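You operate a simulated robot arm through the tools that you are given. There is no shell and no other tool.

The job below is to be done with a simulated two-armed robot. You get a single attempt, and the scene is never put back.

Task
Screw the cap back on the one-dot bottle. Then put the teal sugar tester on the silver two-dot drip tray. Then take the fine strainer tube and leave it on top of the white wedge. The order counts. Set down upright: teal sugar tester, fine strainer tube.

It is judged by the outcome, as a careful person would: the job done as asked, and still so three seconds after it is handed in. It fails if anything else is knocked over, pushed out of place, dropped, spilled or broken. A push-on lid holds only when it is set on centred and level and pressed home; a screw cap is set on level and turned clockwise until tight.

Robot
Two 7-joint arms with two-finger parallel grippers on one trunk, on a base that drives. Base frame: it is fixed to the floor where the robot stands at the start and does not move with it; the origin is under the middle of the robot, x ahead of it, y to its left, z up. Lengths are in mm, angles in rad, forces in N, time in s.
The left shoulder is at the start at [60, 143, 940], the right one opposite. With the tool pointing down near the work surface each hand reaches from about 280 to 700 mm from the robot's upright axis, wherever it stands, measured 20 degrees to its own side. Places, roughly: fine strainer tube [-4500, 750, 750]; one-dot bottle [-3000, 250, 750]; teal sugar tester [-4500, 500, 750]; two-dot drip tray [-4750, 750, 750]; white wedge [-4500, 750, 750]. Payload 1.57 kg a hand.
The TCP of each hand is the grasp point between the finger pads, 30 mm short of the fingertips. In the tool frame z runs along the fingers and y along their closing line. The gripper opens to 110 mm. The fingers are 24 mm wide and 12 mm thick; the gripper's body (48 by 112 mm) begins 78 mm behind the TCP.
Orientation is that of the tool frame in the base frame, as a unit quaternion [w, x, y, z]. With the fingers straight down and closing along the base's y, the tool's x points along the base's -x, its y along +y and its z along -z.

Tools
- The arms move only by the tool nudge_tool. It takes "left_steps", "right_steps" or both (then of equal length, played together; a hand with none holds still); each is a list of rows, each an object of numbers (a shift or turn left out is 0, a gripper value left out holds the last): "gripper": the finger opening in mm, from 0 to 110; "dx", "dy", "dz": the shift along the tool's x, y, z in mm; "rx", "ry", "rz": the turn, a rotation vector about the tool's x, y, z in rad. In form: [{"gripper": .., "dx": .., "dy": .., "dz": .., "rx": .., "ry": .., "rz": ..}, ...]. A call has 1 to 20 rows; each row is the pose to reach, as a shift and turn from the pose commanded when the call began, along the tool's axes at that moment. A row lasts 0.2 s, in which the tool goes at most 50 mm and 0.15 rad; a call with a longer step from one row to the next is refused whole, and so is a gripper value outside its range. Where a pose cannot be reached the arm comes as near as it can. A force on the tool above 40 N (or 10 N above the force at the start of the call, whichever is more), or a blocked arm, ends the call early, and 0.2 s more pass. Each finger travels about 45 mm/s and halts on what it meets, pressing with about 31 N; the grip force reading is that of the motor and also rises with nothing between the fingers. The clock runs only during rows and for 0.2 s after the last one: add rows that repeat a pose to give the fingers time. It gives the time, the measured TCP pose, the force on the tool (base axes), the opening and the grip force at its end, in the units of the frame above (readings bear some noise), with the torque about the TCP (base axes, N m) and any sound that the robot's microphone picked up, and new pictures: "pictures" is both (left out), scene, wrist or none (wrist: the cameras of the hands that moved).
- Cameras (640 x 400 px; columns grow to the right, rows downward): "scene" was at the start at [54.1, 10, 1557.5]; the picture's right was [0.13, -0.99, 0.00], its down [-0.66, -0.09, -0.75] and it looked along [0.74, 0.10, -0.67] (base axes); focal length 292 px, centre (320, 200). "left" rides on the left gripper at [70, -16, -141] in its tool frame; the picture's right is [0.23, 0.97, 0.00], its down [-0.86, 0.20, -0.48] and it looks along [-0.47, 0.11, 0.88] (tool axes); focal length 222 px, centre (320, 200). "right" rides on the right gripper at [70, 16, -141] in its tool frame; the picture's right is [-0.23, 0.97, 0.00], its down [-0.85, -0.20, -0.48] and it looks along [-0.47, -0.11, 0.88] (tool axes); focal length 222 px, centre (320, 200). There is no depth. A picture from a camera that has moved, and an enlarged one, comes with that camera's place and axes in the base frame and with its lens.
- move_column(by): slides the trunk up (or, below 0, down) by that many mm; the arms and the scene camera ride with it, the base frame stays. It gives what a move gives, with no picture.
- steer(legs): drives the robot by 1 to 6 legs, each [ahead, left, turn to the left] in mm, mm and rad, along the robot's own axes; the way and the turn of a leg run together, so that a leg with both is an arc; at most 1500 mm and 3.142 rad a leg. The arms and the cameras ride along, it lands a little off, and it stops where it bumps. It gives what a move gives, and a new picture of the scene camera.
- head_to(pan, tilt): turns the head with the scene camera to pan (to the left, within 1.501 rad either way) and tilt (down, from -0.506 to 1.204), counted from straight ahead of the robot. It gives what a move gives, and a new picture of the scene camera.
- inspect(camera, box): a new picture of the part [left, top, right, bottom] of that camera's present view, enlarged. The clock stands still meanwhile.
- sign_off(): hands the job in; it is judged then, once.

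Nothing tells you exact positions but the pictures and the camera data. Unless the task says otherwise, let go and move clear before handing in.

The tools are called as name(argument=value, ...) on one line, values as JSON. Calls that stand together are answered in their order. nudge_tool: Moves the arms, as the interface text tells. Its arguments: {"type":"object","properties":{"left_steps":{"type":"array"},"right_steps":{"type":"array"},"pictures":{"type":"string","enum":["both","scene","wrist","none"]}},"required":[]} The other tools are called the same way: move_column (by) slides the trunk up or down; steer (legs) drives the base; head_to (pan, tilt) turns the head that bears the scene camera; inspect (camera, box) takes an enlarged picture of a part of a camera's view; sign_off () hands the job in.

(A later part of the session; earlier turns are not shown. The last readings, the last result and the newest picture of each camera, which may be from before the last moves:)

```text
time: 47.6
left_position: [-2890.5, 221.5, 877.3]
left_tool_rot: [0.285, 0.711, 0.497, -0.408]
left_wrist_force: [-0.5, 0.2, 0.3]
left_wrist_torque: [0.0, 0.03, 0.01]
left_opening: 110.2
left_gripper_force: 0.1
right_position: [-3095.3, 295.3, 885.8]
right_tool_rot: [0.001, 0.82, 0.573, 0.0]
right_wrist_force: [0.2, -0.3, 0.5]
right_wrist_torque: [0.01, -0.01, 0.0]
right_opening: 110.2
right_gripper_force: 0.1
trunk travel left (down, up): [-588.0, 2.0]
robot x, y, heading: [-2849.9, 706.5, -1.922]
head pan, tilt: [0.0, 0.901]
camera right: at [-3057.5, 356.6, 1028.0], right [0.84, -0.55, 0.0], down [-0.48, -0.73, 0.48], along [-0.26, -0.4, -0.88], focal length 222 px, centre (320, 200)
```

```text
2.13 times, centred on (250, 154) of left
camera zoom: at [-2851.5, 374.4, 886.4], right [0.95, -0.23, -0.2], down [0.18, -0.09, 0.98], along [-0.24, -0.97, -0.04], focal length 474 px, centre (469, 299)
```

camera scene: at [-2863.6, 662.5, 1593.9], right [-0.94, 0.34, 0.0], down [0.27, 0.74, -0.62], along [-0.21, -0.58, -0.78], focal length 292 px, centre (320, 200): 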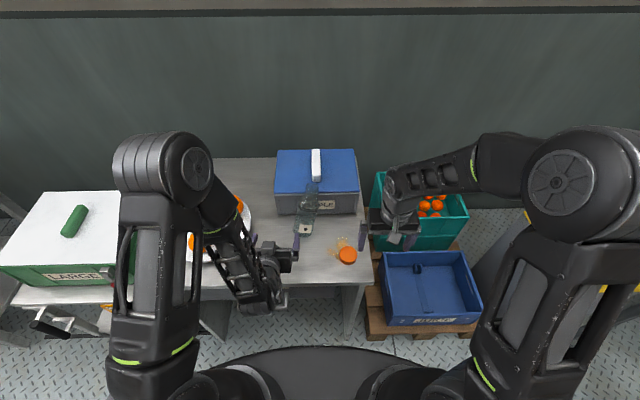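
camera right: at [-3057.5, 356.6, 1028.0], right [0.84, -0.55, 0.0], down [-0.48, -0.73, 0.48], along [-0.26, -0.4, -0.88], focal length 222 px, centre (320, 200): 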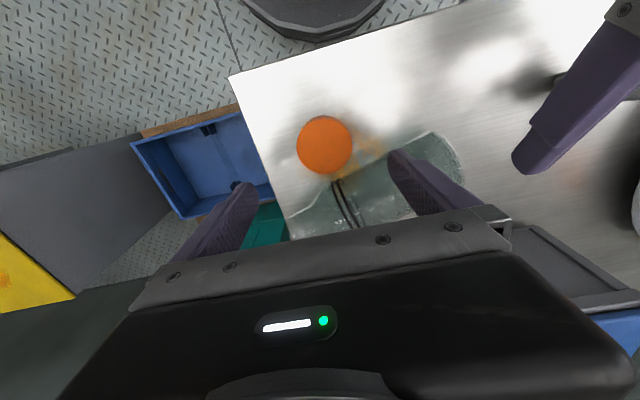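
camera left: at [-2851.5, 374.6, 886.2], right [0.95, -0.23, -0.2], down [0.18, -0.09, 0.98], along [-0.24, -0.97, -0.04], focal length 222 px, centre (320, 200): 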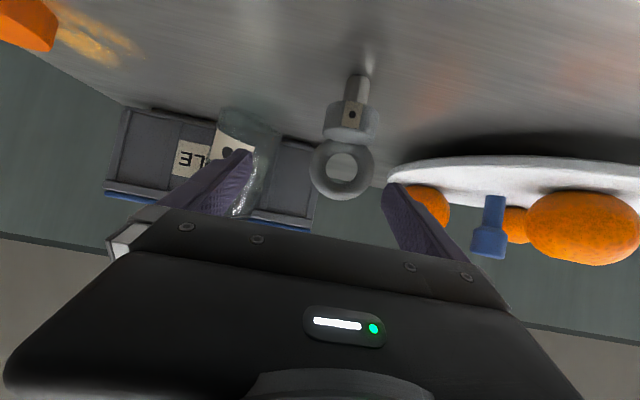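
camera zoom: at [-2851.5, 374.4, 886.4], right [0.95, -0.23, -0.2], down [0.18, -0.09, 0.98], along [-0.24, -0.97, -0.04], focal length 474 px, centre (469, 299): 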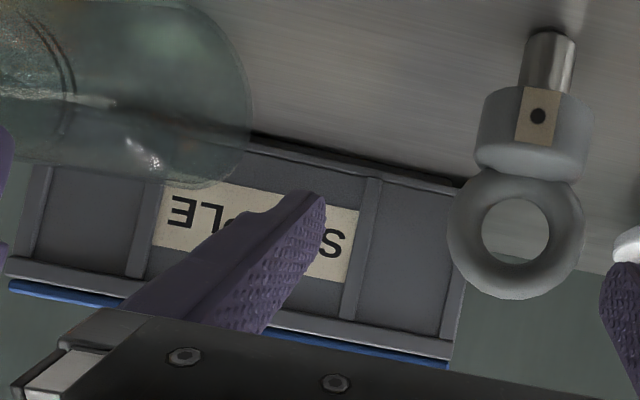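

The bottle has been tipped over by the left hand and lies intact with its neck to the right; I need to stand it up again. First I'll lift both hands straight up and clear.

nudge_tool(right_steps=[{"dz": -40}, {"dz": -80}, {"dz": -120}, {"dz": -160}, {"dz": -160, "dy": -35}, {"dz": -160, "dy": -70}, {"dz": -160, "dy": -105}, {"dz": -160, "dy": -140}, {"dz": -160, "dy": -140}, {"dz": -160, "dy": -140}], left_steps=[{"dx": -26, "dz": -15}, {"dx": -52, "dz": -30}, {"dx": -78, "dz": -46, "ry": 0.13}, {"dx": -104, "dz": -61, "ry": 0.26}, {"dx": -130, "dz": -76, "ry": 0.39}, {"dx": -147, "dz": -86, "ry": 0.52}, {"dx": -147, "dz": -86, "ry": 0.65}, {"dx": -147, "dz": -86, "ry": 0.78}, {"dx": -147, "dz": -86, "ry": 0.91}, {"dx": -147, "dz": -86, "ry": 1.04}])

inspect(camera="scene", box=[240, 170, 400, 270])

```text
time: 49.8
left_position: [-2891.3, 219.7, 1046.1]
left_tool_rot: [-0.002, 0.82, 0.572, 0.001]
left_wrist_force: [0.3, -0.5, -0.8]
left_wrist_torque: [-0.02, -0.02, -0.02]
left_opening: 109.9
left_gripper_force: 0.0
left hand out of reach, approached as far as the arm can: row 1, 2, 3
right_position: [-3228.5, 343.4, 1045.0]
right_tool_rot: [0.0, 0.82, 0.573, 0.0]
right_wrist_force: [0.5, -0.3, 1.0]
right_wrist_torque: [0.03, 0.0, -0.01]
right_opening: 110.1
right_gripper_force: 0.0
trunk travel left (down, up): [-588.0, 2.0]
robot x, y, heading: [-2846.9, 704.0, -1.918]
head pan, tilt: [0.0, 0.901]
camera scene: at [-2864.7, 661.3, 1593.8], right [-0.94, 0.34, 0.0], down [0.27, 0.74, -0.62], along [-0.21, -0.58, -0.78], focal length 292 px, centre (320, 200)
camera right: at [-3189.0, 404.0, 1188.0], right [0.84, -0.55, 0.0], down [-0.48, -0.73, 0.48], along [-0.26, -0.4, -0.88], focal length 222 px, centre (320, 200)
camera left: at [-2882.4, 290.5, 1186.5], right [0.99, -0.12, 0.0], down [-0.11, -0.87, 0.48], along [-0.06, -0.47, -0.88], focal length 222 px, centre (320, 200)
```

scene: 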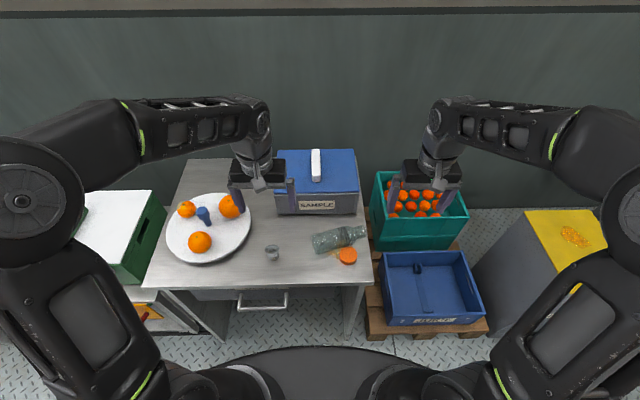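
right: 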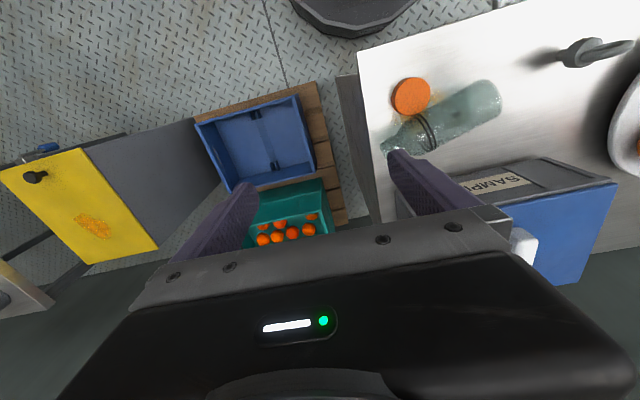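
left: 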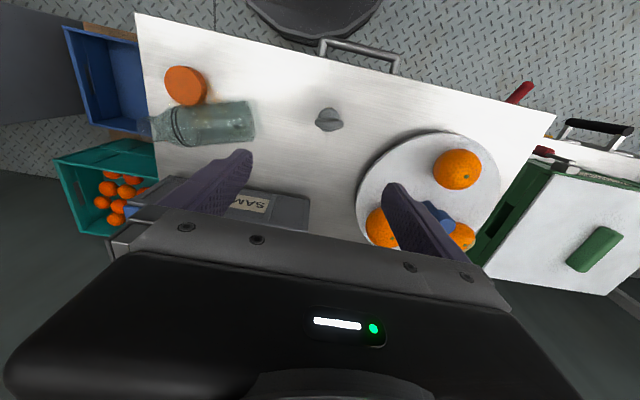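

```text
4.00 times, centred on (320, 220) of scene
camera zoom: at [-2864.7, 661.3, 1593.8], right [-0.94, 0.34, 0.0], down [0.27, 0.74, -0.62], along [-0.21, -0.58, -0.78], focal length 1168 px, centre (320, 120)
```

zoom: 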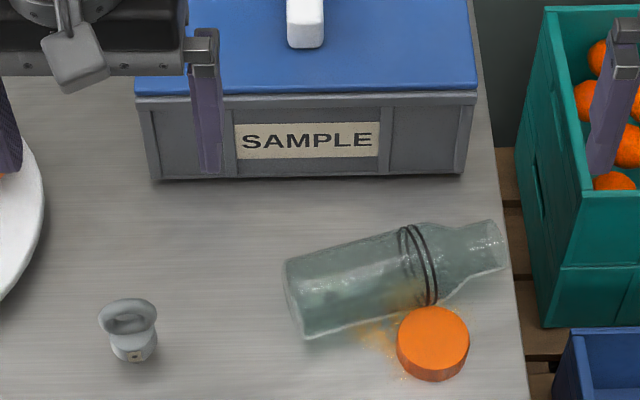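

The bottle lies against the cap and is at rest. Before grasping I need the table's true height, so I'll triangulate the cap from both wrist cameras.

inspect(camera="left", box=[140, 50, 300, 150])

inspect(camera="right", box=[360, 60, 520, 160])

```text
4.00 times, centred on (220, 100) of left
camera zoom: at [-2882.4, 290.5, 1186.5], right [0.99, -0.12, 0.0], down [-0.11, -0.87, 0.48], along [-0.06, -0.47, -0.88], focal length 888 px, centre (720, 600)
```

zoom: 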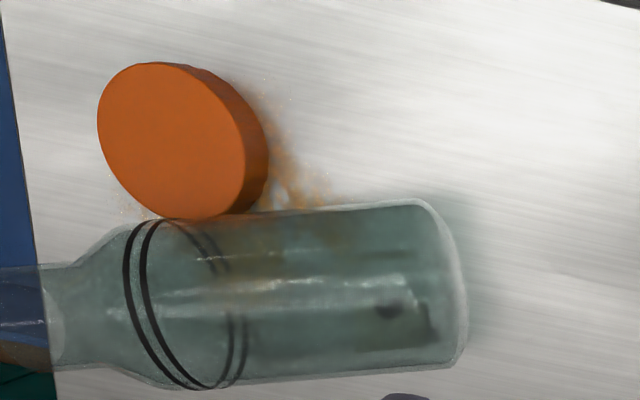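

```text
4.00 times, centred on (440, 110) of right
camera zoom: at [-3189.0, 404.0, 1188.0], right [0.84, -0.55, 0.0], down [-0.48, -0.73, 0.48], along [-0.26, -0.4, -0.88], focal length 888 px, centre (-160, 560)
```

zoom: 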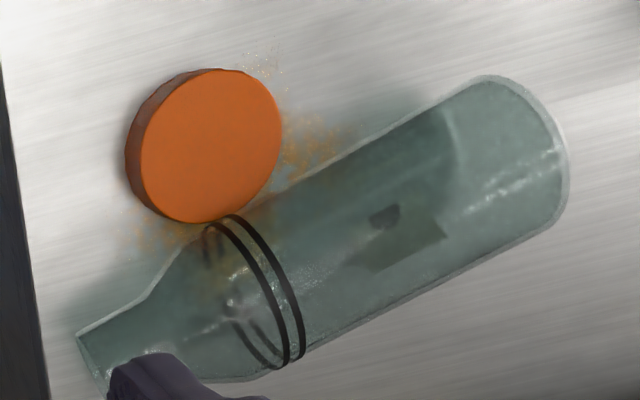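

Triangulation puts the table at z≈791 (40 mm above my assumption, hence the knock) and the cap top at 814. The bottle's axis runs from base (f 483, l 25) to neck (f 528, l −139); I'll turn the left hand across it, high above.

nudge_tool(left_steps=[{"dy": -15, "rz": 0.13}, {"dy": -30, "rz": 0.26}, {"dx": -5, "dy": -45, "rz": 0.39}, {"dx": -10, "dy": -60, "rz": 0.52}, {"dx": -15, "dy": -75, "rz": 0.65}, {"dx": -20, "dy": -90, "rz": 0.78}, {"dx": -25, "dy": -105, "rz": 0.91}, {"dx": -25, "dy": -120, "rz": 1.04}, {"dx": -25, "dy": -135, "rz": 1.17}, {"dx": -25, "dy": -150, "rz": 1.3}, {"dx": -25, "dy": -150, "rz": 1.3}], right_steps=[{"dy": -20}, {"dy": -40}, {"dx": 20, "dy": -60}, {"dx": 40, "dy": -70}, {"dx": 60, "dy": -70}, {"dx": 70, "dy": -70}, {"dx": 70, "dy": -70}, {"dx": 70, "dy": -70}, {"dx": 70, "dy": -70}, {"dx": 70, "dy": -70}, {"dx": 70, "dy": -70}])

inspect(camera="left", box=[160, 40, 480, 240])

```text
time: 52.2
left_position: [-3041.2, 248.5, 1046.8]
left_tool_rot: [0.0, 0.999, -0.041, 0.0]
left_wrist_force: [-0.8, -0.4, 0.1]
left_wrist_torque: [0.03, 0.0, 0.0]
left_opening: 110.0
left_gripper_force: 0.0
right_position: [-3268.0, 434.8, 1046.1]
right_tool_rot: [0.0, 0.819, 0.573, 0.0]
right_wrist_force: [0.3, -0.4, 0.3]
right_wrist_torque: [-0.02, 0.03, 0.01]
right_opening: 110.1
right_gripper_force: 0.1
trunk travel left (down, up): [-588.0, 2.0]
robot x, y, heading: [-2847.3, 706.3, -1.92]
head pan, tilt: [0.0, 0.901]
camera scene: at [-2863.9, 661.9, 1593.8], right [-0.94, 0.34, 0.0], down [0.27, 0.74, -0.62], along [-0.21, -0.58, -0.78], focal length 292 px, centre (320, 200)
camera right: at [-3229.7, 494.0, 1188.5], right [0.84, -0.55, 0.0], down [-0.48, -0.73, 0.48], along [-0.26, -0.4, -0.88], focal length 222 px, centre (320, 200)
camera left: at [-2969.7, 258.6, 1186.4], right [0.15, -0.99, 0.0], down [-0.87, -0.13, 0.48], along [-0.47, -0.07, -0.88], focal length 222 px, centre (320, 200)
```

scene: 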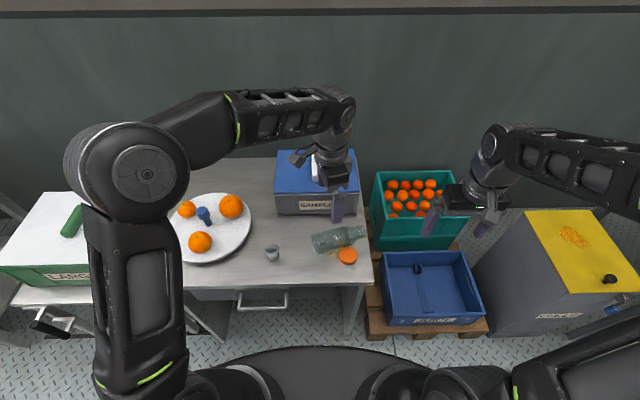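
right: 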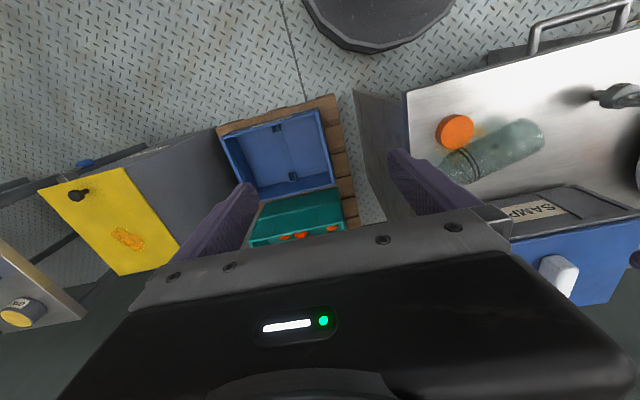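
left: 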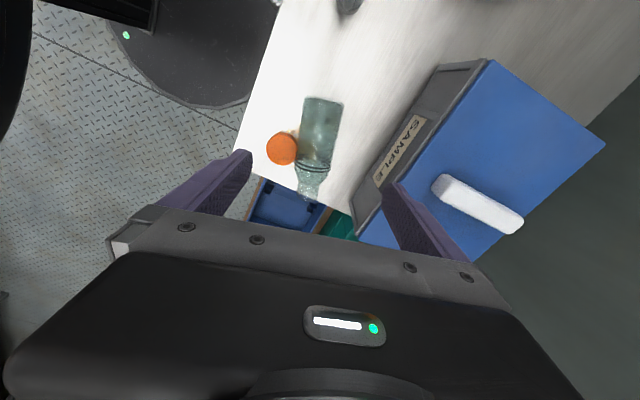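

```text
2.00 times, centred on (320, 140) of left
camera zoom: at [-2969.7, 258.6, 1186.4], right [0.15, -0.99, 0.0], down [-0.87, -0.13, 0.48], along [-0.47, -0.07, -0.88], focal length 444 px, centre (320, 320)
```

zoom: 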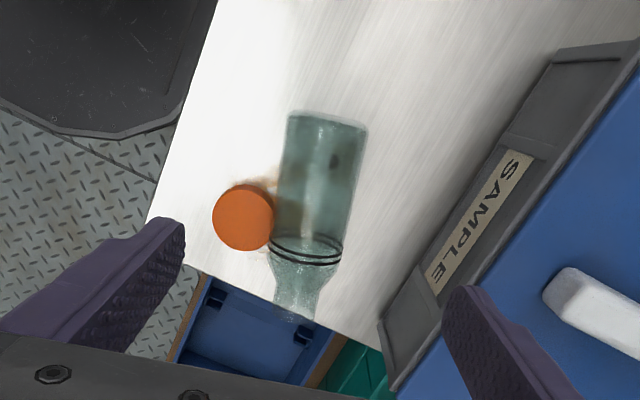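

The left hand is aligned across the bottle within a few mm. I'll tilt it slightly and descend to just above the bottle, then recheck.

nudge_tool(left_steps=[{"dz": 30, "ry": 0.14, "rz": -0.03}, {"dx": -2, "dz": 65, "ry": 0.28, "rz": -0.05}, {"dx": -3, "dz": 100, "ry": 0.42, "rz": -0.07}, {"dx": -3, "dz": 130, "ry": 0.45, "rz": -0.077}, {"dx": -3, "dz": 145, "ry": 0.45, "rz": -0.077}, {"dx": -3, "dz": 145, "ry": 0.45, "rz": -0.077}])

inspect(camera="left", box=[200, 60, 440, 210])

inspect(camera="scene", box=[260, 180, 388, 260])

```text
time: 53.6
left_position: [-3043.5, 249.3, 900.6]
left_tool_rot: [0.009, 0.975, -0.001, 0.224]
left_wrist_force: [-0.1, 0.4, -0.1]
left_wrist_torque: [0.02, 0.01, -0.01]
left_opening: 110.0
left_gripper_force: 0.0
right_position: [-3268.3, 434.4, 1046.6]
right_tool_rot: [0.0, 0.819, 0.573, 0.0]
right_wrist_force: [-0.4, -0.7, 0.4]
right_wrist_torque: [-0.03, 0.03, 0.0]
right_opening: 110.0
right_gripper_force: 0.0
trunk travel left (down, up): [-588.0, 2.0]
robot x, y, heading: [-2845.8, 709.4, -1.922]
head pan, tilt: [0.0, 0.901]
camera scene: at [-2863.8, 661.8, 1593.8], right [-0.94, 0.34, 0.0], down [0.27, 0.74, -0.62], along [-0.21, -0.58, -0.78], focal length 292 px, centre (320, 200)
camera left: at [-3041.2, 267.5, 1057.8], right [0.2, -0.97, 0.12], down [-0.98, -0.19, 0.06], along [-0.04, -0.13, -0.99], focal length 222 px, centre (320, 200)
```

scene: 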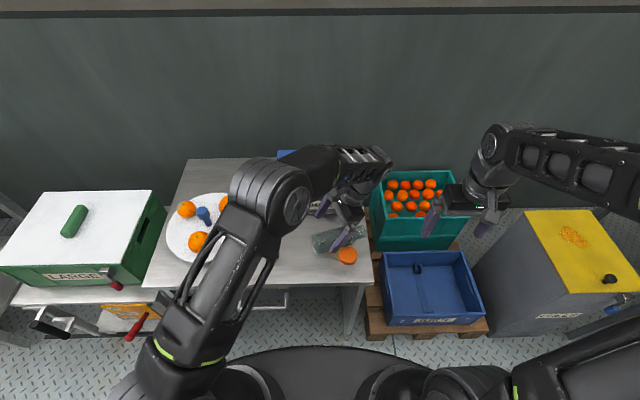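
left: 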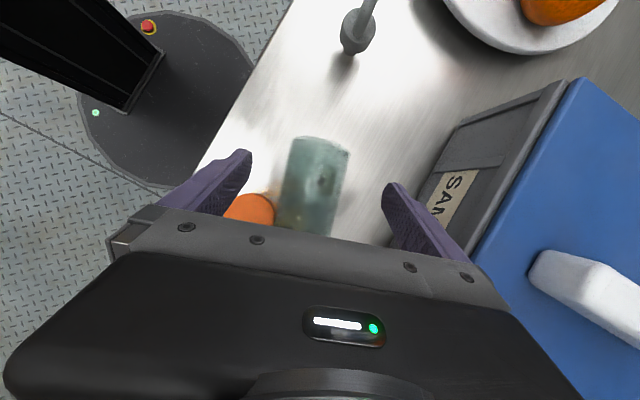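

```text
2.67 times, centred on (320, 135) of left
camera zoom: at [-3041.2, 267.5, 1057.8], right [0.2, -0.97, 0.12], down [-0.98, -0.19, 0.06], along [-0.04, -0.13, -0.99], focal length 592 px, centre (320, 373)
```

zoom: 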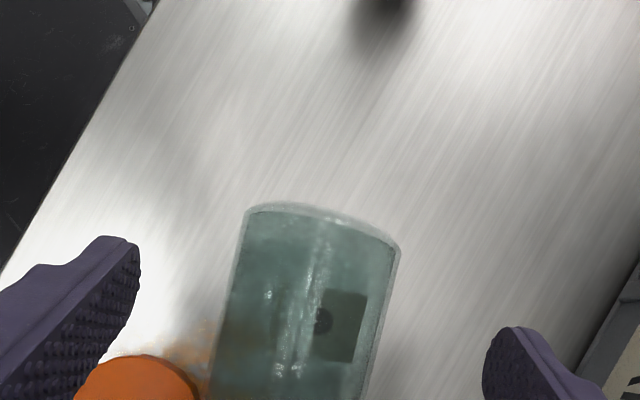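

```text
5.00 times, centred on (324, 220) of scene
camera zoom: at [-2863.8, 661.8, 1593.8], right [-0.94, 0.34, 0.0], down [0.27, 0.74, -0.62], along [-0.21, -0.58, -0.78], focal length 1460 px, centre (300, 100)
```

zoom: 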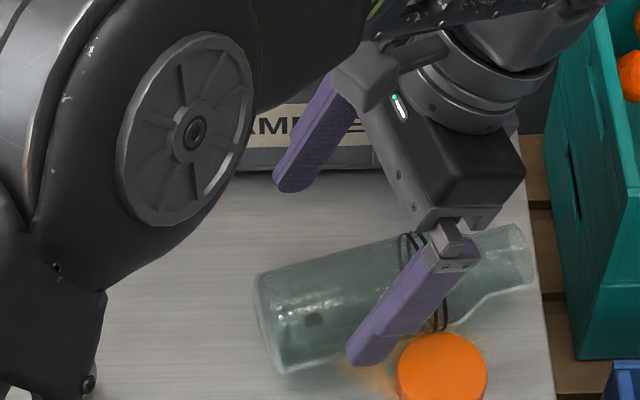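

The bottle's axis passes centrally between the fingers. I'll descend straight down to z≈830 and close on it.

nudge_tool(left_steps=[{"dx": -7, "dy": -0.3, "dz": 16}, {"dx": -14, "dy": -0.6, "dz": 32}, {"dx": -21, "dy": -0.9, "dz": 48}, {"dx": -28, "dy": -1.2, "dz": 65}, {"dx": -28, "dy": -1.2, "dz": 65}], pictures="both")

inspect(camera="scene", box=[260, 190, 388, 270])

```text
time: 54.8
left_position: [-3040.0, 248.8, 832.5]
left_tool_rot: [0.01, 0.975, 0.0, 0.222]
left_wrist_force: [2.1, 1.6, 25.3]
left_wrist_torque: [1.46, -0.14, -0.02]
left_opening: 109.9
left_gripper_force: 0.1
right_position: [-3268.7, 435.1, 1047.6]
right_tool_rot: [0.0, 0.82, 0.573, -0.001]
right_wrist_force: [-0.2, 0.0, 0.2]
right_wrist_torque: [0.01, 0.0, 0.01]
right_opening: 110.0
right_gripper_force: 0.1
trunk travel left (down, up): [-588.0, 2.0]
robot x, y, heading: [-2852.2, 705.7, -1.92]
head pan, tilt: [0.0, 0.901]
camera scene: at [-2863.2, 663.6, 1594.4], right [-0.94, 0.34, 0.0], down [0.27, 0.74, -0.62], along [-0.21, -0.58, -0.78], focal length 292 px, centre (320, 200)
camera left: at [-3037.9, 267.5, 989.2], right [0.2, -0.97, 0.12], down [-0.98, -0.19, 0.06], along [-0.04, -0.13, -0.99], focal length 222 px, centre (320, 200)
```

scene: 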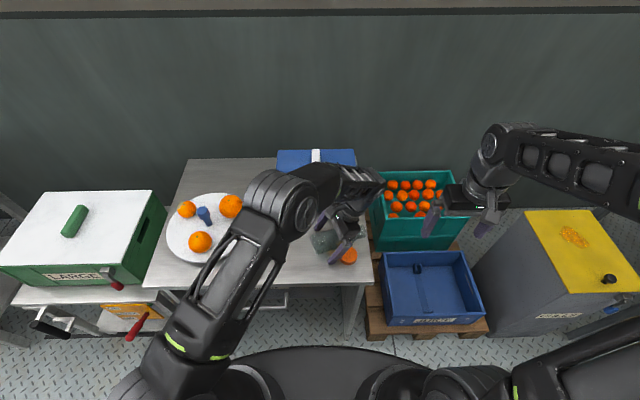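
left: 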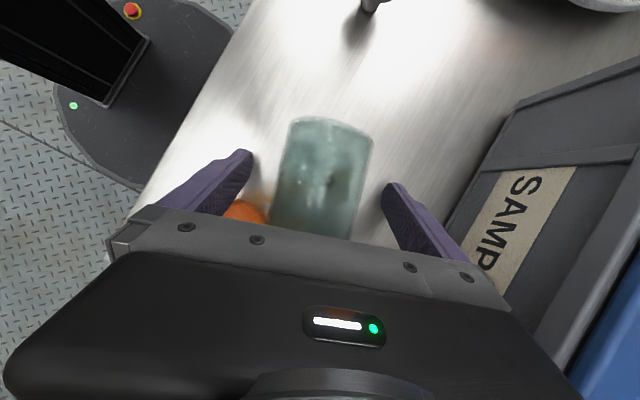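

```text
5.00 times, centred on (324, 230) of scene
camera zoom: at [-2863.2, 663.6, 1594.4], right [-0.94, 0.34, 0.0], down [0.27, 0.74, -0.62], along [-0.21, -0.58, -0.78], focal length 1460 px, centre (300, 50)
```

zoom: 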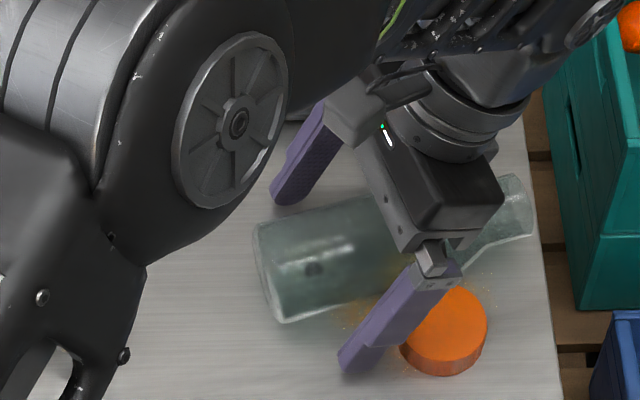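

The front fingertip just touches the table (so it is at z≈800). I'll raise 8 mm and close on the bottle.

nudge_tool(left_steps=[{"dx": 3.5, "dz": -7.2}, {"dx": 3.5, "dz": -7.2, "gripper": 70}, {"dx": 3.5, "dz": -7.2, "gripper": 50}, {"dx": 3.5, "dz": -7.2, "gripper": 50}, {"dx": 3.5, "dz": -7.2, "gripper": 50}, {"dx": 3.5, "dz": -7.2, "gripper": 50}, {"dx": 3.5, "dz": -7.2, "gripper": 50}])

inspect(camera="scene", box=[260, 190, 388, 270])

```text
time: 56.4
left_position: [-3039.9, 249.2, 838.6]
left_tool_rot: [0.009, 0.975, -0.001, 0.224]
left_wrist_force: [0.5, 0.0, 0.0]
left_wrist_torque: [0.01, -0.01, 0.02]
left_opening: 59.8
left_gripper_force: 31.2
right_position: [-3268.8, 433.9, 1044.9]
right_tool_rot: [0.001, 0.82, 0.573, 0.0]
right_wrist_force: [-0.4, 0.5, 0.2]
right_wrist_torque: [0.01, 0.0, -0.05]
right_opening: 110.0
right_gripper_force: 0.1
trunk travel left (down, up): [-588.0, 2.0]
robot x, y, heading: [-2848.7, 708.6, -1.921]
head pan, tilt: [0.0, 0.901]
camera scene: at [-2864.2, 661.9, 1593.8], right [-0.94, 0.34, 0.0], down [0.27, 0.74, -0.62], along [-0.21, -0.58, -0.78], focal length 292 px, centre (320, 200)
camera left: at [-3038.2, 267.3, 994.9], right [0.2, -0.97, 0.12], down [-0.98, -0.19, 0.06], along [-0.04, -0.13, -0.99], focal length 222 px, centre (320, 200)
```

scene: 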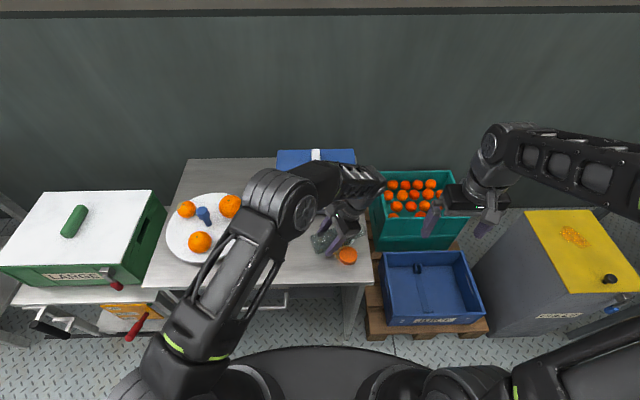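
left: 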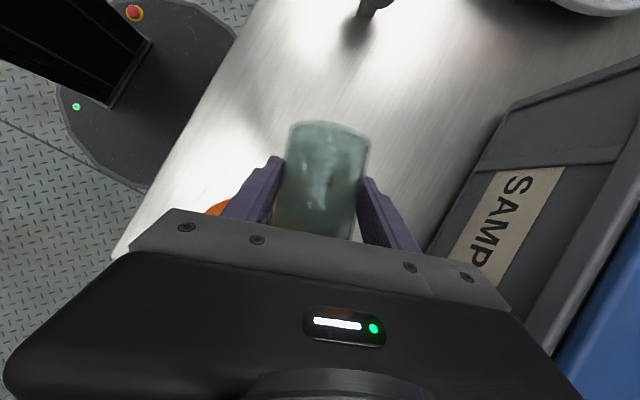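

```text
5.00 times, centred on (324, 230) of scene
camera zoom: at [-2864.2, 661.9, 1593.8], right [-0.94, 0.34, 0.0], down [0.27, 0.74, -0.62], along [-0.21, -0.58, -0.78], focal length 1460 px, centre (300, 50)
```

zoom: 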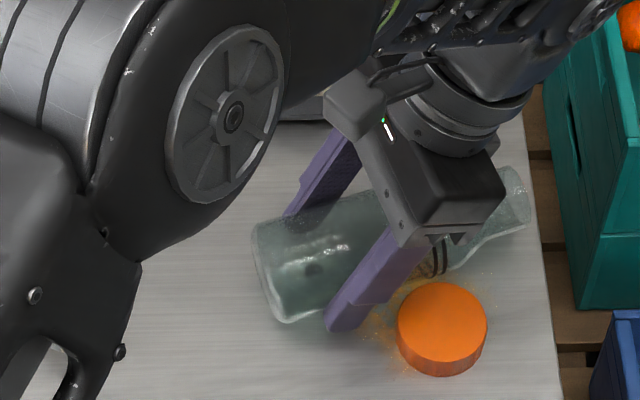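

Gripped (≈60 mm). I'll lift the bottle straight up 200 mm and look.

nudge_tool(left_steps=[{"dx": 9, "dz": -18}, {"dx": 26, "dz": -54}, {"dx": 44, "dz": -90}, {"dx": 61, "dz": -126}, {"dx": 79, "dz": -162}, {"dx": 87, "dz": -180}, {"dx": 87, "dz": -180}])

```text
time: 58.0
left_position: [-3040.1, 250.8, 959.2]
left_tool_rot: [0.009, 0.975, -0.001, 0.222]
left_wrist_force: [-0.2, 0.1, -0.2]
left_wrist_torque: [0.03, -0.01, 0.01]
left_opening: 59.6
left_gripper_force: 31.1
left hand out of reach, approached as far as the arm can: row 4, 5, 6, 7
right_position: [-3268.1, 434.0, 1045.5]
right_tool_rot: [0.001, 0.82, 0.573, 0.001]
right_wrist_force: [0.4, 0.0, 1.0]
right_wrist_torque: [0.01, -0.02, 0.0]
right_opening: 109.8
right_gripper_force: 0.0
trunk travel left (down, up): [-588.0, 2.0]
robot x, y, heading: [-2849.7, 704.1, -1.921]
head pan, tilt: [0.0, 0.901]
camera scene: at [-2864.1, 661.9, 1593.8], right [-0.94, 0.34, 0.0], down [0.27, 0.74, -0.62], along [-0.21, -0.58, -0.78], focal length 292 px, centre (320, 200)
camera left: at [-3038.7, 270.0, 1114.6], right [0.2, -0.97, 0.12], down [-0.98, -0.19, 0.06], along [-0.04, -0.13, -0.99], focal length 222 px, centre (320, 200)
```

scene: 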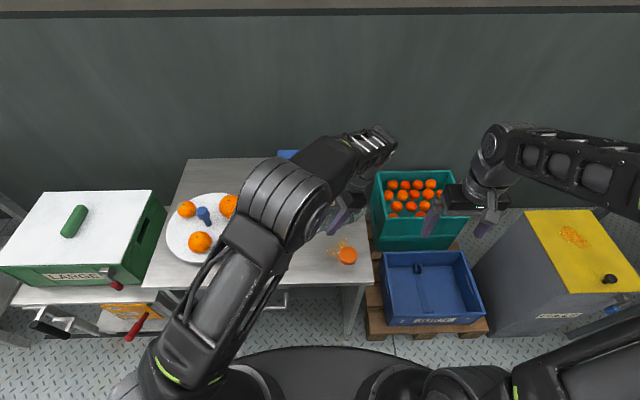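
left: 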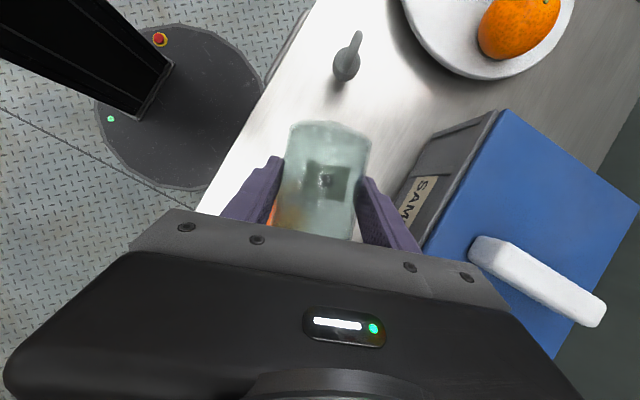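

The bottle is firmly held. Now I rotate it upright (neck up) while carrying it toward its old place.

nudge_tool(left_steps=[{"dy": 5, "ry": -0.13}, {"dx": 2, "dy": 10, "dz": 1, "ry": -0.26}, {"dx": 4, "dy": 16, "dz": 2, "ry": -0.39}, {"dx": 6, "dy": 22, "dz": 3, "ry": -0.52}, {"dx": 8, "dy": 28, "dz": 4, "ry": -0.65}, {"dx": 10, "dy": 34, "dz": 5, "ry": -0.78}, {"dx": 14, "dy": 40, "dz": 2, "ry": -0.91}, {"dx": 18, "dy": 46, "dz": -3, "ry": -1.04}, {"dx": 22, "dy": 52, "dz": -8, "ry": -1.17}, {"dx": 28, "dy": 58, "dz": -14, "ry": -1.3}, {"dx": 33, "dy": 63, "dz": -20, "ry": -1.43}, {"dx": 37, "dy": 63, "dz": -25, "ry": -1.56}, {"dx": 37, "dy": 63, "dz": -25, "ry": -1.56}])

inspect(camera="scene", box=[240, 130, 400, 250])

```text
time: 60.8
left_position: [-3016.8, 189.5, 999.5]
left_tool_rot: [0.007, 0.85, -0.007, -0.527]
left_wrist_force: [-0.3, 0.0, -0.7]
left_wrist_torque: [-0.01, 0.0, 0.04]
left_opening: 59.9
left_gripper_force: 31.1
right_position: [-3269.9, 434.1, 1045.9]
right_tool_rot: [0.001, 0.819, 0.573, 0.001]
right_wrist_force: [-1.1, -0.7, -1.2]
right_wrist_torque: [0.02, 0.0, 0.01]
right_opening: 110.3
right_gripper_force: 0.1
trunk travel left (down, up): [-588.0, 2.0]
robot x, y, heading: [-2850.8, 706.5, -1.92]
head pan, tilt: [0.0, 0.901]
camera scene: at [-2864.6, 662.1, 1593.9], right [-0.94, 0.34, 0.0], down [0.27, 0.74, -0.62], along [-0.21, -0.58, -0.78], focal length 292 px, centre (320, 200)
camera left: at [-2859.2, 204.3, 998.1], right [0.1, -0.98, -0.19], down [0.05, -0.18, 0.98], along [-0.99, -0.1, 0.03], focal length 222 px, centre (320, 200)
```

scene: 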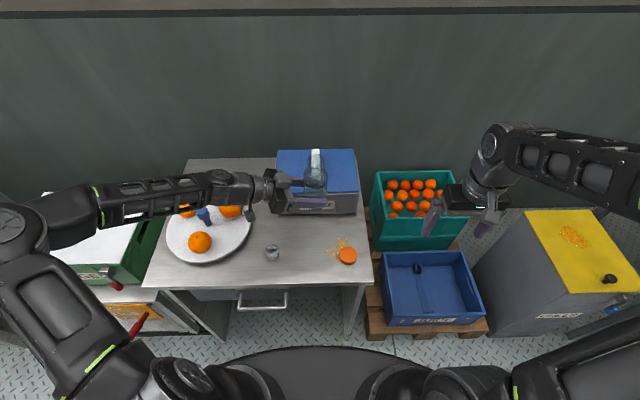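
left: 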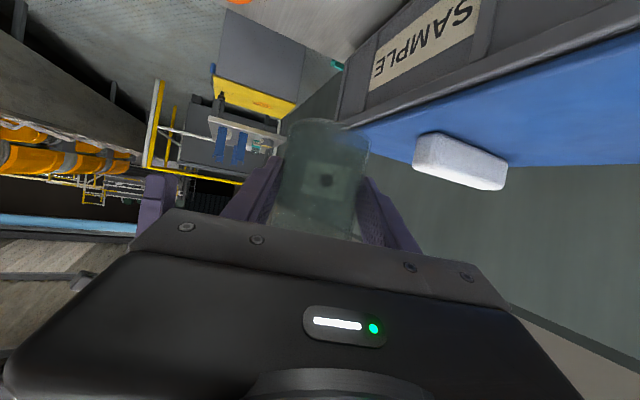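

```text
3.33 times, centred on (320, 190) of scene
camera zoom: at [-2864.6, 662.1, 1593.9], right [-0.94, 0.34, 0.0], down [0.27, 0.74, -0.62], along [-0.21, -0.58, -0.78], focal length 973 px, centre (320, 233)
```

zoom: 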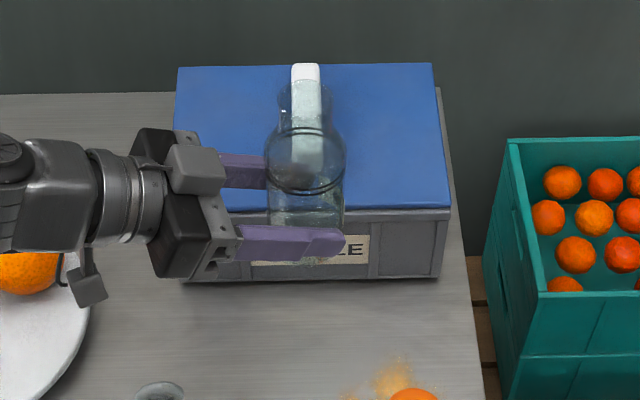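

The bottle is upright in the left hand. I'll yaw the hand to clear the plug and the box, then lower it.

nudge_tool(left_steps=[{"dy": -2, "rx": 0.108, "ry": -0.002, "rz": 0.046}, {"dx": 0.5, "dy": -4, "dz": -1, "rx": 0.216, "ry": -0.004, "rz": 0.093}, {"dx": 0.9, "dy": -6.6, "dz": -2.1, "rx": 0.323, "ry": -0.007, "rz": 0.139}, {"dx": 0.9, "dy": -6.6, "dz": -2.1, "rx": 0.323, "ry": -0.007, "rz": 0.139}])

inspect(camera="scene", box=[240, 140, 400, 260])

```text
time: 61.8
left_position: [-3016.0, 197.1, 998.4]
left_tool_rot: [-0.096, 0.835, -0.152, -0.52]
left_wrist_force: [0.6, -0.6, -0.2]
left_wrist_torque: [0.02, -0.02, 0.0]
left_opening: 59.5
left_gripper_force: 31.2
right_position: [-3268.5, 433.9, 1046.5]
right_tool_rot: [0.001, 0.82, 0.573, 0.0]
right_wrist_force: [-0.2, 0.2, -0.3]
right_wrist_torque: [-0.05, 0.0, 0.0]
right_opening: 110.1
right_gripper_force: 0.1
trunk travel left (down, up): [-588.0, 2.0]
robot x, y, heading: [-2848.8, 706.0, -1.921]
head pan, tilt: [0.0, 0.901]
camera scene: at [-2863.8, 662.2, 1593.9], right [-0.94, 0.34, 0.0], down [0.27, 0.74, -0.62], along [-0.21, -0.58, -0.78], focal length 292 px, centre (320, 200)
camera left: at [-2860.9, 156.0, 997.1], right [-0.25, -0.95, -0.21], down [-0.02, -0.21, 0.98], along [-0.97, 0.25, 0.03], focal length 222 px, centre (320, 200)
```

scene: 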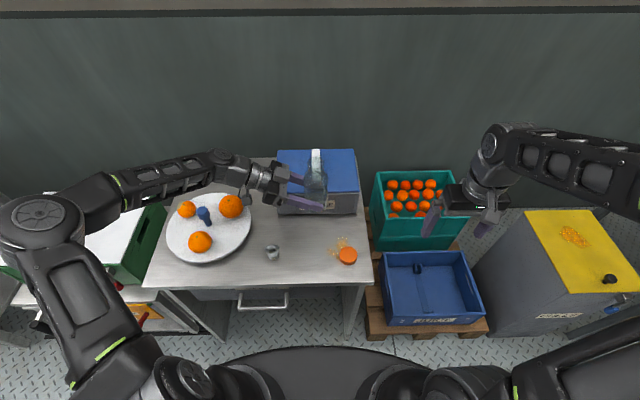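
left: 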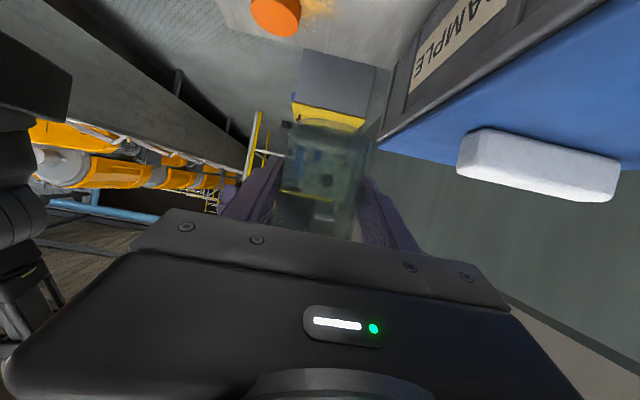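

```text
3.33 times, centred on (320, 200) of scene
camera zoom: at [-2863.8, 662.2, 1593.9], right [-0.94, 0.34, 0.0], down [0.27, 0.74, -0.62], along [-0.21, -0.58, -0.78], focal length 973 px, centre (320, 200)
```

zoom: 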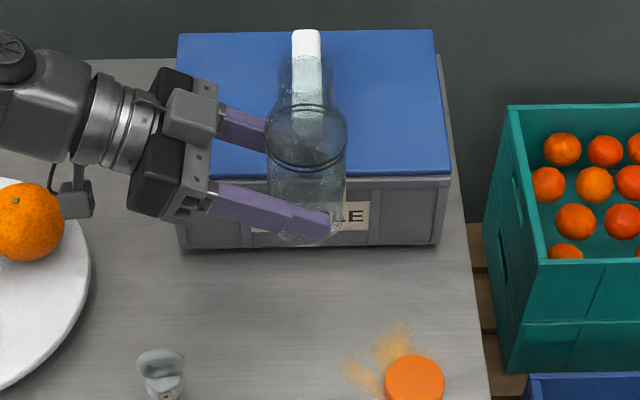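

The hand now points straight right with the bottle upright. I'll lower it to about 16 mm above the expected contact and check.

nudge_tool(left_steps=[{"dx": 18, "dy": 2, "dz": 8.8}, {"dx": 47, "dy": 4, "dz": 23}, {"dx": 76, "dy": 4, "dz": 37}, {"dx": 101, "dy": 4, "dz": 49.5}, {"dx": 122, "dy": 4, "dz": 59.8}, {"dx": 122, "dy": 4, "dz": 59.8}])

inspect(camera="scene", box=[230, 160, 390, 280])

```text
time: 63.2
left_position: [-3016.5, 193.1, 863.1]
left_tool_rot: [-0.094, 0.835, -0.15, -0.521]
left_wrist_force: [-0.4, 0.9, 0.4]
left_wrist_torque: [0.0, -0.01, 0.0]
left_opening: 59.4
left_gripper_force: 30.9
right_position: [-3268.4, 434.8, 1045.7]
right_tool_rot: [0.0, 0.82, 0.572, 0.001]
right_wrist_force: [0.1, -0.2, 1.0]
right_wrist_torque: [-0.02, -0.01, 0.01]
right_opening: 110.0
right_gripper_force: 0.1
trunk travel left (down, up): [-588.0, 2.0]
robot x, y, heading: [-2846.4, 706.6, -1.922]
head pan, tilt: [0.0, 0.901]
camera scene: at [-2864.1, 662.0, 1593.8], right [-0.94, 0.34, 0.0], down [0.27, 0.74, -0.62], along [-0.21, -0.58, -0.78], focal length 292 px, centre (320, 200)
camera left: at [-2862.0, 153.1, 861.5], right [-0.25, -0.95, -0.2], down [-0.02, -0.21, 0.98], along [-0.97, 0.25, 0.03], focal length 222 px, centre (320, 200)
```

scene: 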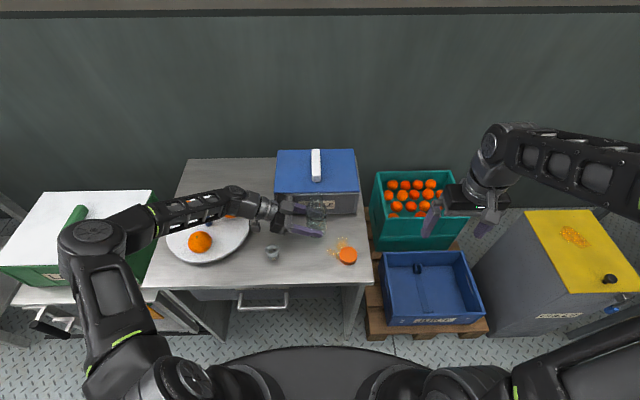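
left: 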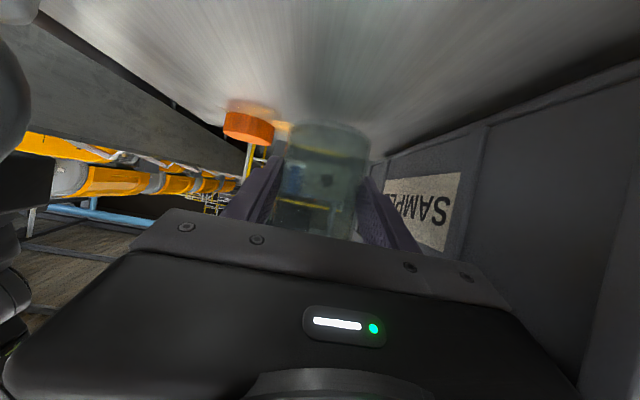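

```text
3.33 times, centred on (310, 220) of scene
camera zoom: at [-2864.1, 662.0, 1593.8], right [-0.94, 0.34, 0.0], down [0.27, 0.74, -0.62], along [-0.21, -0.58, -0.78], focal length 973 px, centre (353, 133)
```

zoom: 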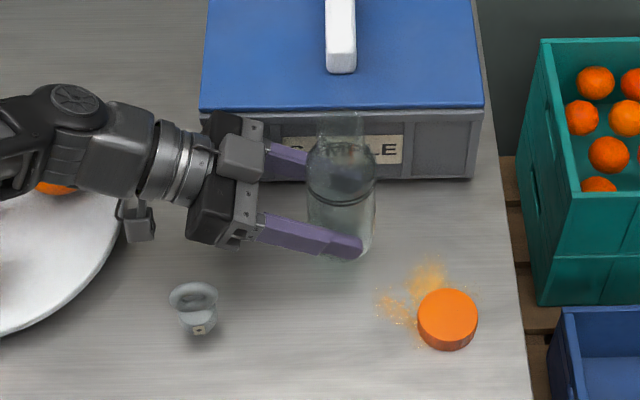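

Clear all round. Now careful lowering to contact.

nudge_tool(left_steps=[{"dx": 4.5, "dz": 2.2}, {"dx": 9, "dz": 4.4}, {"dx": 12.6, "dz": 6.2}, {"dx": 12.6, "dz": 6.2}], pictures="none")

nudge_tool(left_steps=[{"dx": 1.8, "dz": 0.9}, {"dx": 3.6, "dz": 1.8}, {"dx": 3.6, "dz": 1.8}], pictures="none")

```text
time: 64.2
left_position: [-3016.1, 193.2, 849.5]
left_tool_rot: [-0.095, 0.835, -0.15, -0.522]
left_wrist_force: [0.3, 0.0, -0.7]
left_wrist_torque: [0.04, -0.01, 0.0]
left_opening: 59.9
left_gripper_force: 31.3
right_position: [-3269.6, 433.7, 1045.9]
right_tool_rot: [0.002, 0.819, 0.573, 0.0]
right_wrist_force: [-0.4, -0.4, 0.7]
right_wrist_torque: [0.01, -0.01, -0.04]
right_opening: 110.3
right_gripper_force: 0.1
trunk travel left (down, up): [-588.0, 2.0]
robot x, y, heading: [-2848.2, 710.5, -1.923]
head pan, tilt: [0.0, 0.901]
```

```text
time: 65.0
left_position: [-3016.0, 192.2, 846.7]
left_tool_rot: [-0.094, 0.835, -0.15, -0.522]
left_wrist_force: [0.4, -2.3, 10.2]
left_wrist_torque: [0.01, 0.34, 0.03]
left_opening: 59.6
left_gripper_force: 30.9
right_position: [-3268.2, 435.2, 1046.7]
right_tool_rot: [0.0, 0.82, 0.573, 0.0]
right_wrist_force: [-0.3, -1.0, -0.7]
right_wrist_torque: [0.03, 0.0, 0.0]
right_opening: 110.1
right_gripper_force: 0.2
trunk travel left (down, up): [-588.0, 2.0]
robot x, y, heading: [-2849.0, 703.3, -1.925]
head pan, tilt: [0.0, 0.901]
```

Contact, with the right edge of the base touching first; the residual 0.01 rad explains it. I'll correct that and settle it.

nudge_tool(left_steps=[{"dx": -1, "dz": -0.5, "ry": -0.011}, {"dx": 0.5, "dz": 0.2, "ry": -0.011}, {"dx": 0.5, "dz": 0.2, "ry": -0.011}], pictures="wrist")

inspect(camera="left", box=[240, 80, 400, 180])

```text
time: 65.8
left_position: [-3016.4, 192.7, 845.9]
left_tool_rot: [-0.094, 0.832, -0.15, -0.526]
left_wrist_force: [2.8, -3.1, 20.1]
left_wrist_torque: [-0.26, -0.18, 0.03]
left_opening: 59.6
left_gripper_force: 31.5
right_position: [-3267.9, 434.1, 1047.2]
right_tool_rot: [0.001, 0.819, 0.574, -0.001]
right_wrist_force: [0.0, -0.2, 0.4]
right_wrist_torque: [0.0, 0.02, -0.02]
right_opening: 110.0
right_gripper_force: 0.0
trunk travel left (down, up): [-588.0, 2.0]
robot x, y, heading: [-2852.1, 705.2, -1.924]
head pan, tilt: [0.0, 0.901]
camera left: at [-2862.1, 152.6, 842.8], right [-0.25, -0.95, -0.2], down [-0.01, -0.21, 0.98], along [-0.97, 0.24, 0.04], focal length 222 px, centre (320, 200)
```

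left: 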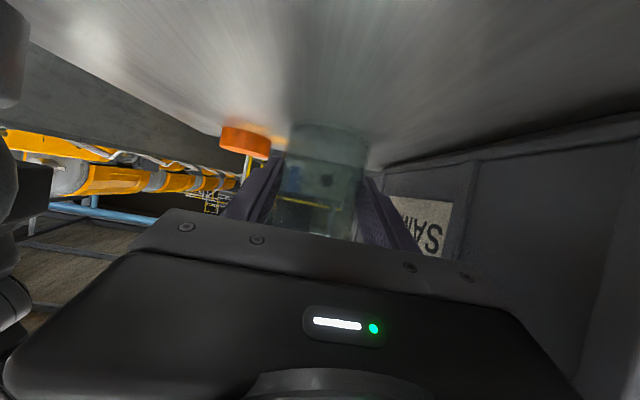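

```text
4.00 times, centred on (320, 130) of left
camera zoom: at [-2862.1, 152.6, 842.8], right [-0.25, -0.95, -0.2], down [-0.01, -0.21, 0.98], along [-0.97, 0.24, 0.04], focal length 888 px, centre (320, 480)
```

zoom: 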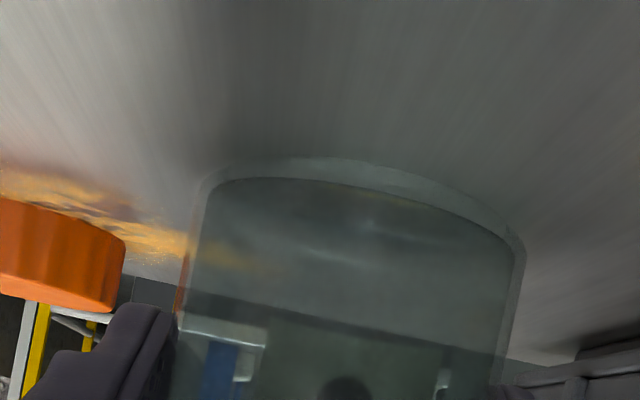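

Base nearly flat on the table. I'll briefly release so the bottle stands by itself, and regrip to hold it.

nudge_tool(left_steps=[{"gripper": 64}, {"gripper": 70}, {"gripper": 70}, {"gripper": 70}], pictures="wrist")

inspect(camera="scene", box=[270, 180, 366, 260])

```text
time: 66.8
left_position: [-3016.5, 192.7, 843.6]
left_tool_rot: [-0.096, 0.832, -0.15, -0.525]
left_wrist_force: [-0.4, -0.4, 0.0]
left_wrist_torque: [-0.02, 0.03, -0.02]
left_opening: 70.0
left_gripper_force: 0.2
right_position: [-3268.1, 433.9, 1046.2]
right_tool_rot: [-0.001, 0.819, 0.573, 0.0]
right_wrist_force: [0.2, 0.1, -0.2]
right_wrist_torque: [-0.01, 0.0, -0.02]
right_opening: 110.4
right_gripper_force: 0.0
trunk travel left (down, up): [-588.0, 2.0]
robot x, y, heading: [-2846.9, 707.9, -1.923]
head pan, tilt: [0.0, 0.901]
camera left: at [-2862.3, 152.4, 841.1], right [-0.25, -0.95, -0.21], down [-0.01, -0.21, 0.98], along [-0.97, 0.25, 0.04], focal length 222 px, centre (320, 200)
```

left: 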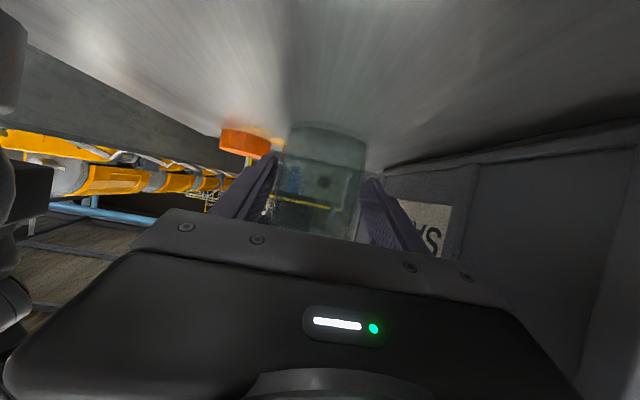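

```text
5.00 times, centred on (318, 220) of scene
camera zoom: at [-2864.1, 661.8, 1593.8], right [-0.94, 0.34, 0.0], down [0.27, 0.74, -0.62], along [-0.21, -0.58, -0.78], focal length 1460 px, centre (330, 100)
```

zoom: 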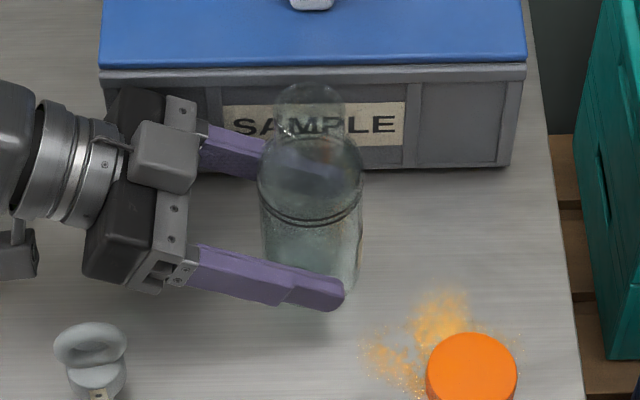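

The bottle stands by itself at about (f 541, l 12). I'll regrip it with the left hand and bring the right hand over the cap.

nudge_tool(left_steps=[{"gripper": 50}, {"gripper": 50}, {"gripper": 50}, {"gripper": 50}, {"gripper": 50}, {"gripper": 50}, {"gripper": 50}, {"gripper": 50}], right_steps=[{"dx": -14, "dy": 42}, {"dx": -28, "dy": 84}, {"dx": -42, "dy": 126}, {"dx": -56, "dy": 168}, {"dx": -56, "dy": 210, "dz": 10}, {"dx": -56, "dy": 216, "dz": 50}, {"dx": -56, "dy": 216, "dz": 95}, {"dx": -56, "dy": 216, "dz": 135}])

inspect(camera="right", box=[220, 80, 420, 205])

```text
time: 68.6
left_position: [-3015.9, 192.3, 844.8]
left_tool_rot: [-0.095, 0.832, -0.149, -0.525]
left_wrist_force: [-0.4, 0.0, 2.3]
left_wrist_torque: [-0.05, -0.02, -0.05]
left_opening: 59.7
left_gripper_force: 30.6
right_position: [-3085.0, 307.2, 910.7]
right_tool_rot: [0.001, 0.819, 0.573, 0.0]
right_wrist_force: [0.0, -0.4, 0.0]
right_wrist_torque: [0.0, -0.01, 0.0]
right_opening: 109.7
right_gripper_force: 0.1
trunk travel left (down, up): [-588.0, 2.0]
robot x, y, heading: [-2851.1, 706.0, -1.925]
head pan, tilt: [0.0, 0.901]
camera scene: at [-2863.7, 662.0, 1593.9], right [-0.94, 0.34, 0.0], down [0.27, 0.74, -0.62], along [-0.21, -0.58, -0.78], focal length 292 px, centre (320, 200)
camera right: at [-3046.1, 367.2, 1052.7], right [0.84, -0.55, 0.0], down [-0.48, -0.73, 0.48], along [-0.26, -0.4, -0.88], focal length 222 px, centre (320, 200)
camera left: at [-2862.3, 152.4, 841.5], right [-0.25, -0.95, -0.21], down [-0.01, -0.21, 0.98], along [-0.97, 0.25, 0.04], focal length 222 px, centre (320, 200)
```

scene: 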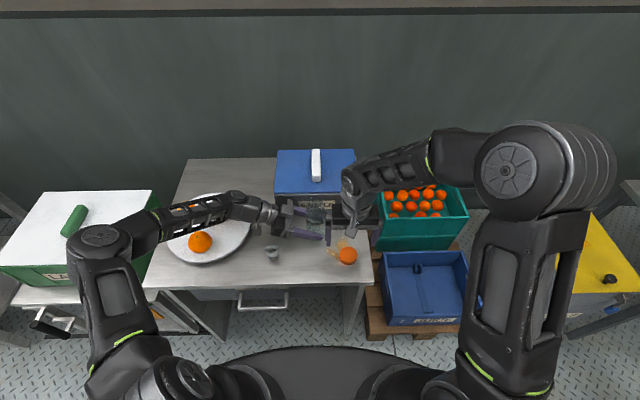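
right: 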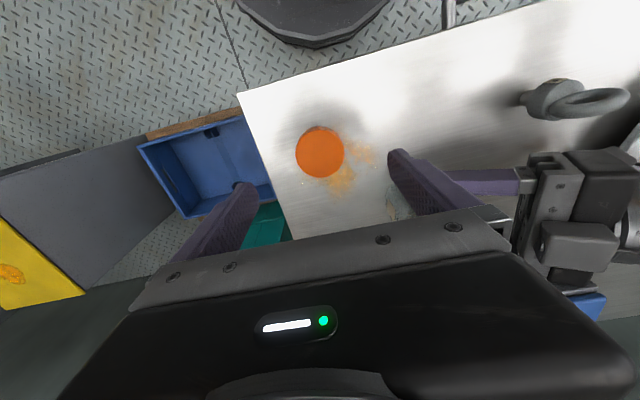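
left: 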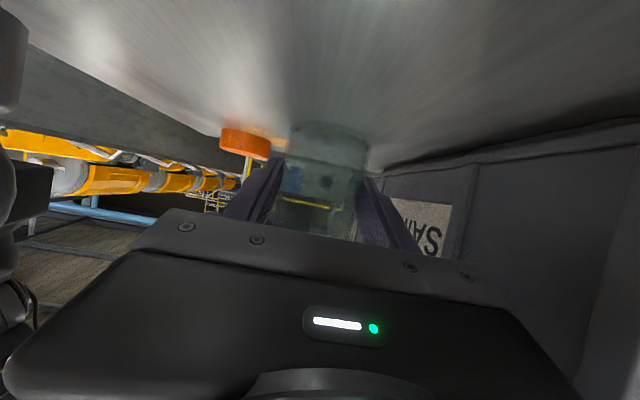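

```text
3.20 times, centred on (320, 142) of right
camera zoom: at [-3046.1, 367.2, 1052.7], right [0.84, -0.55, 0.0], down [-0.48, -0.73, 0.48], along [-0.26, -0.4, -0.88], focal length 711 px, centre (320, 384)
```

zoom: 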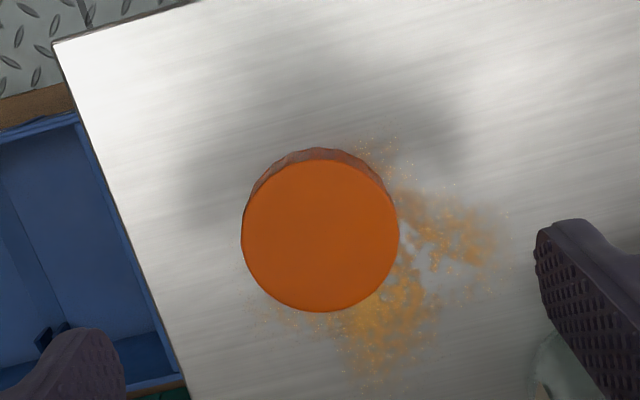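

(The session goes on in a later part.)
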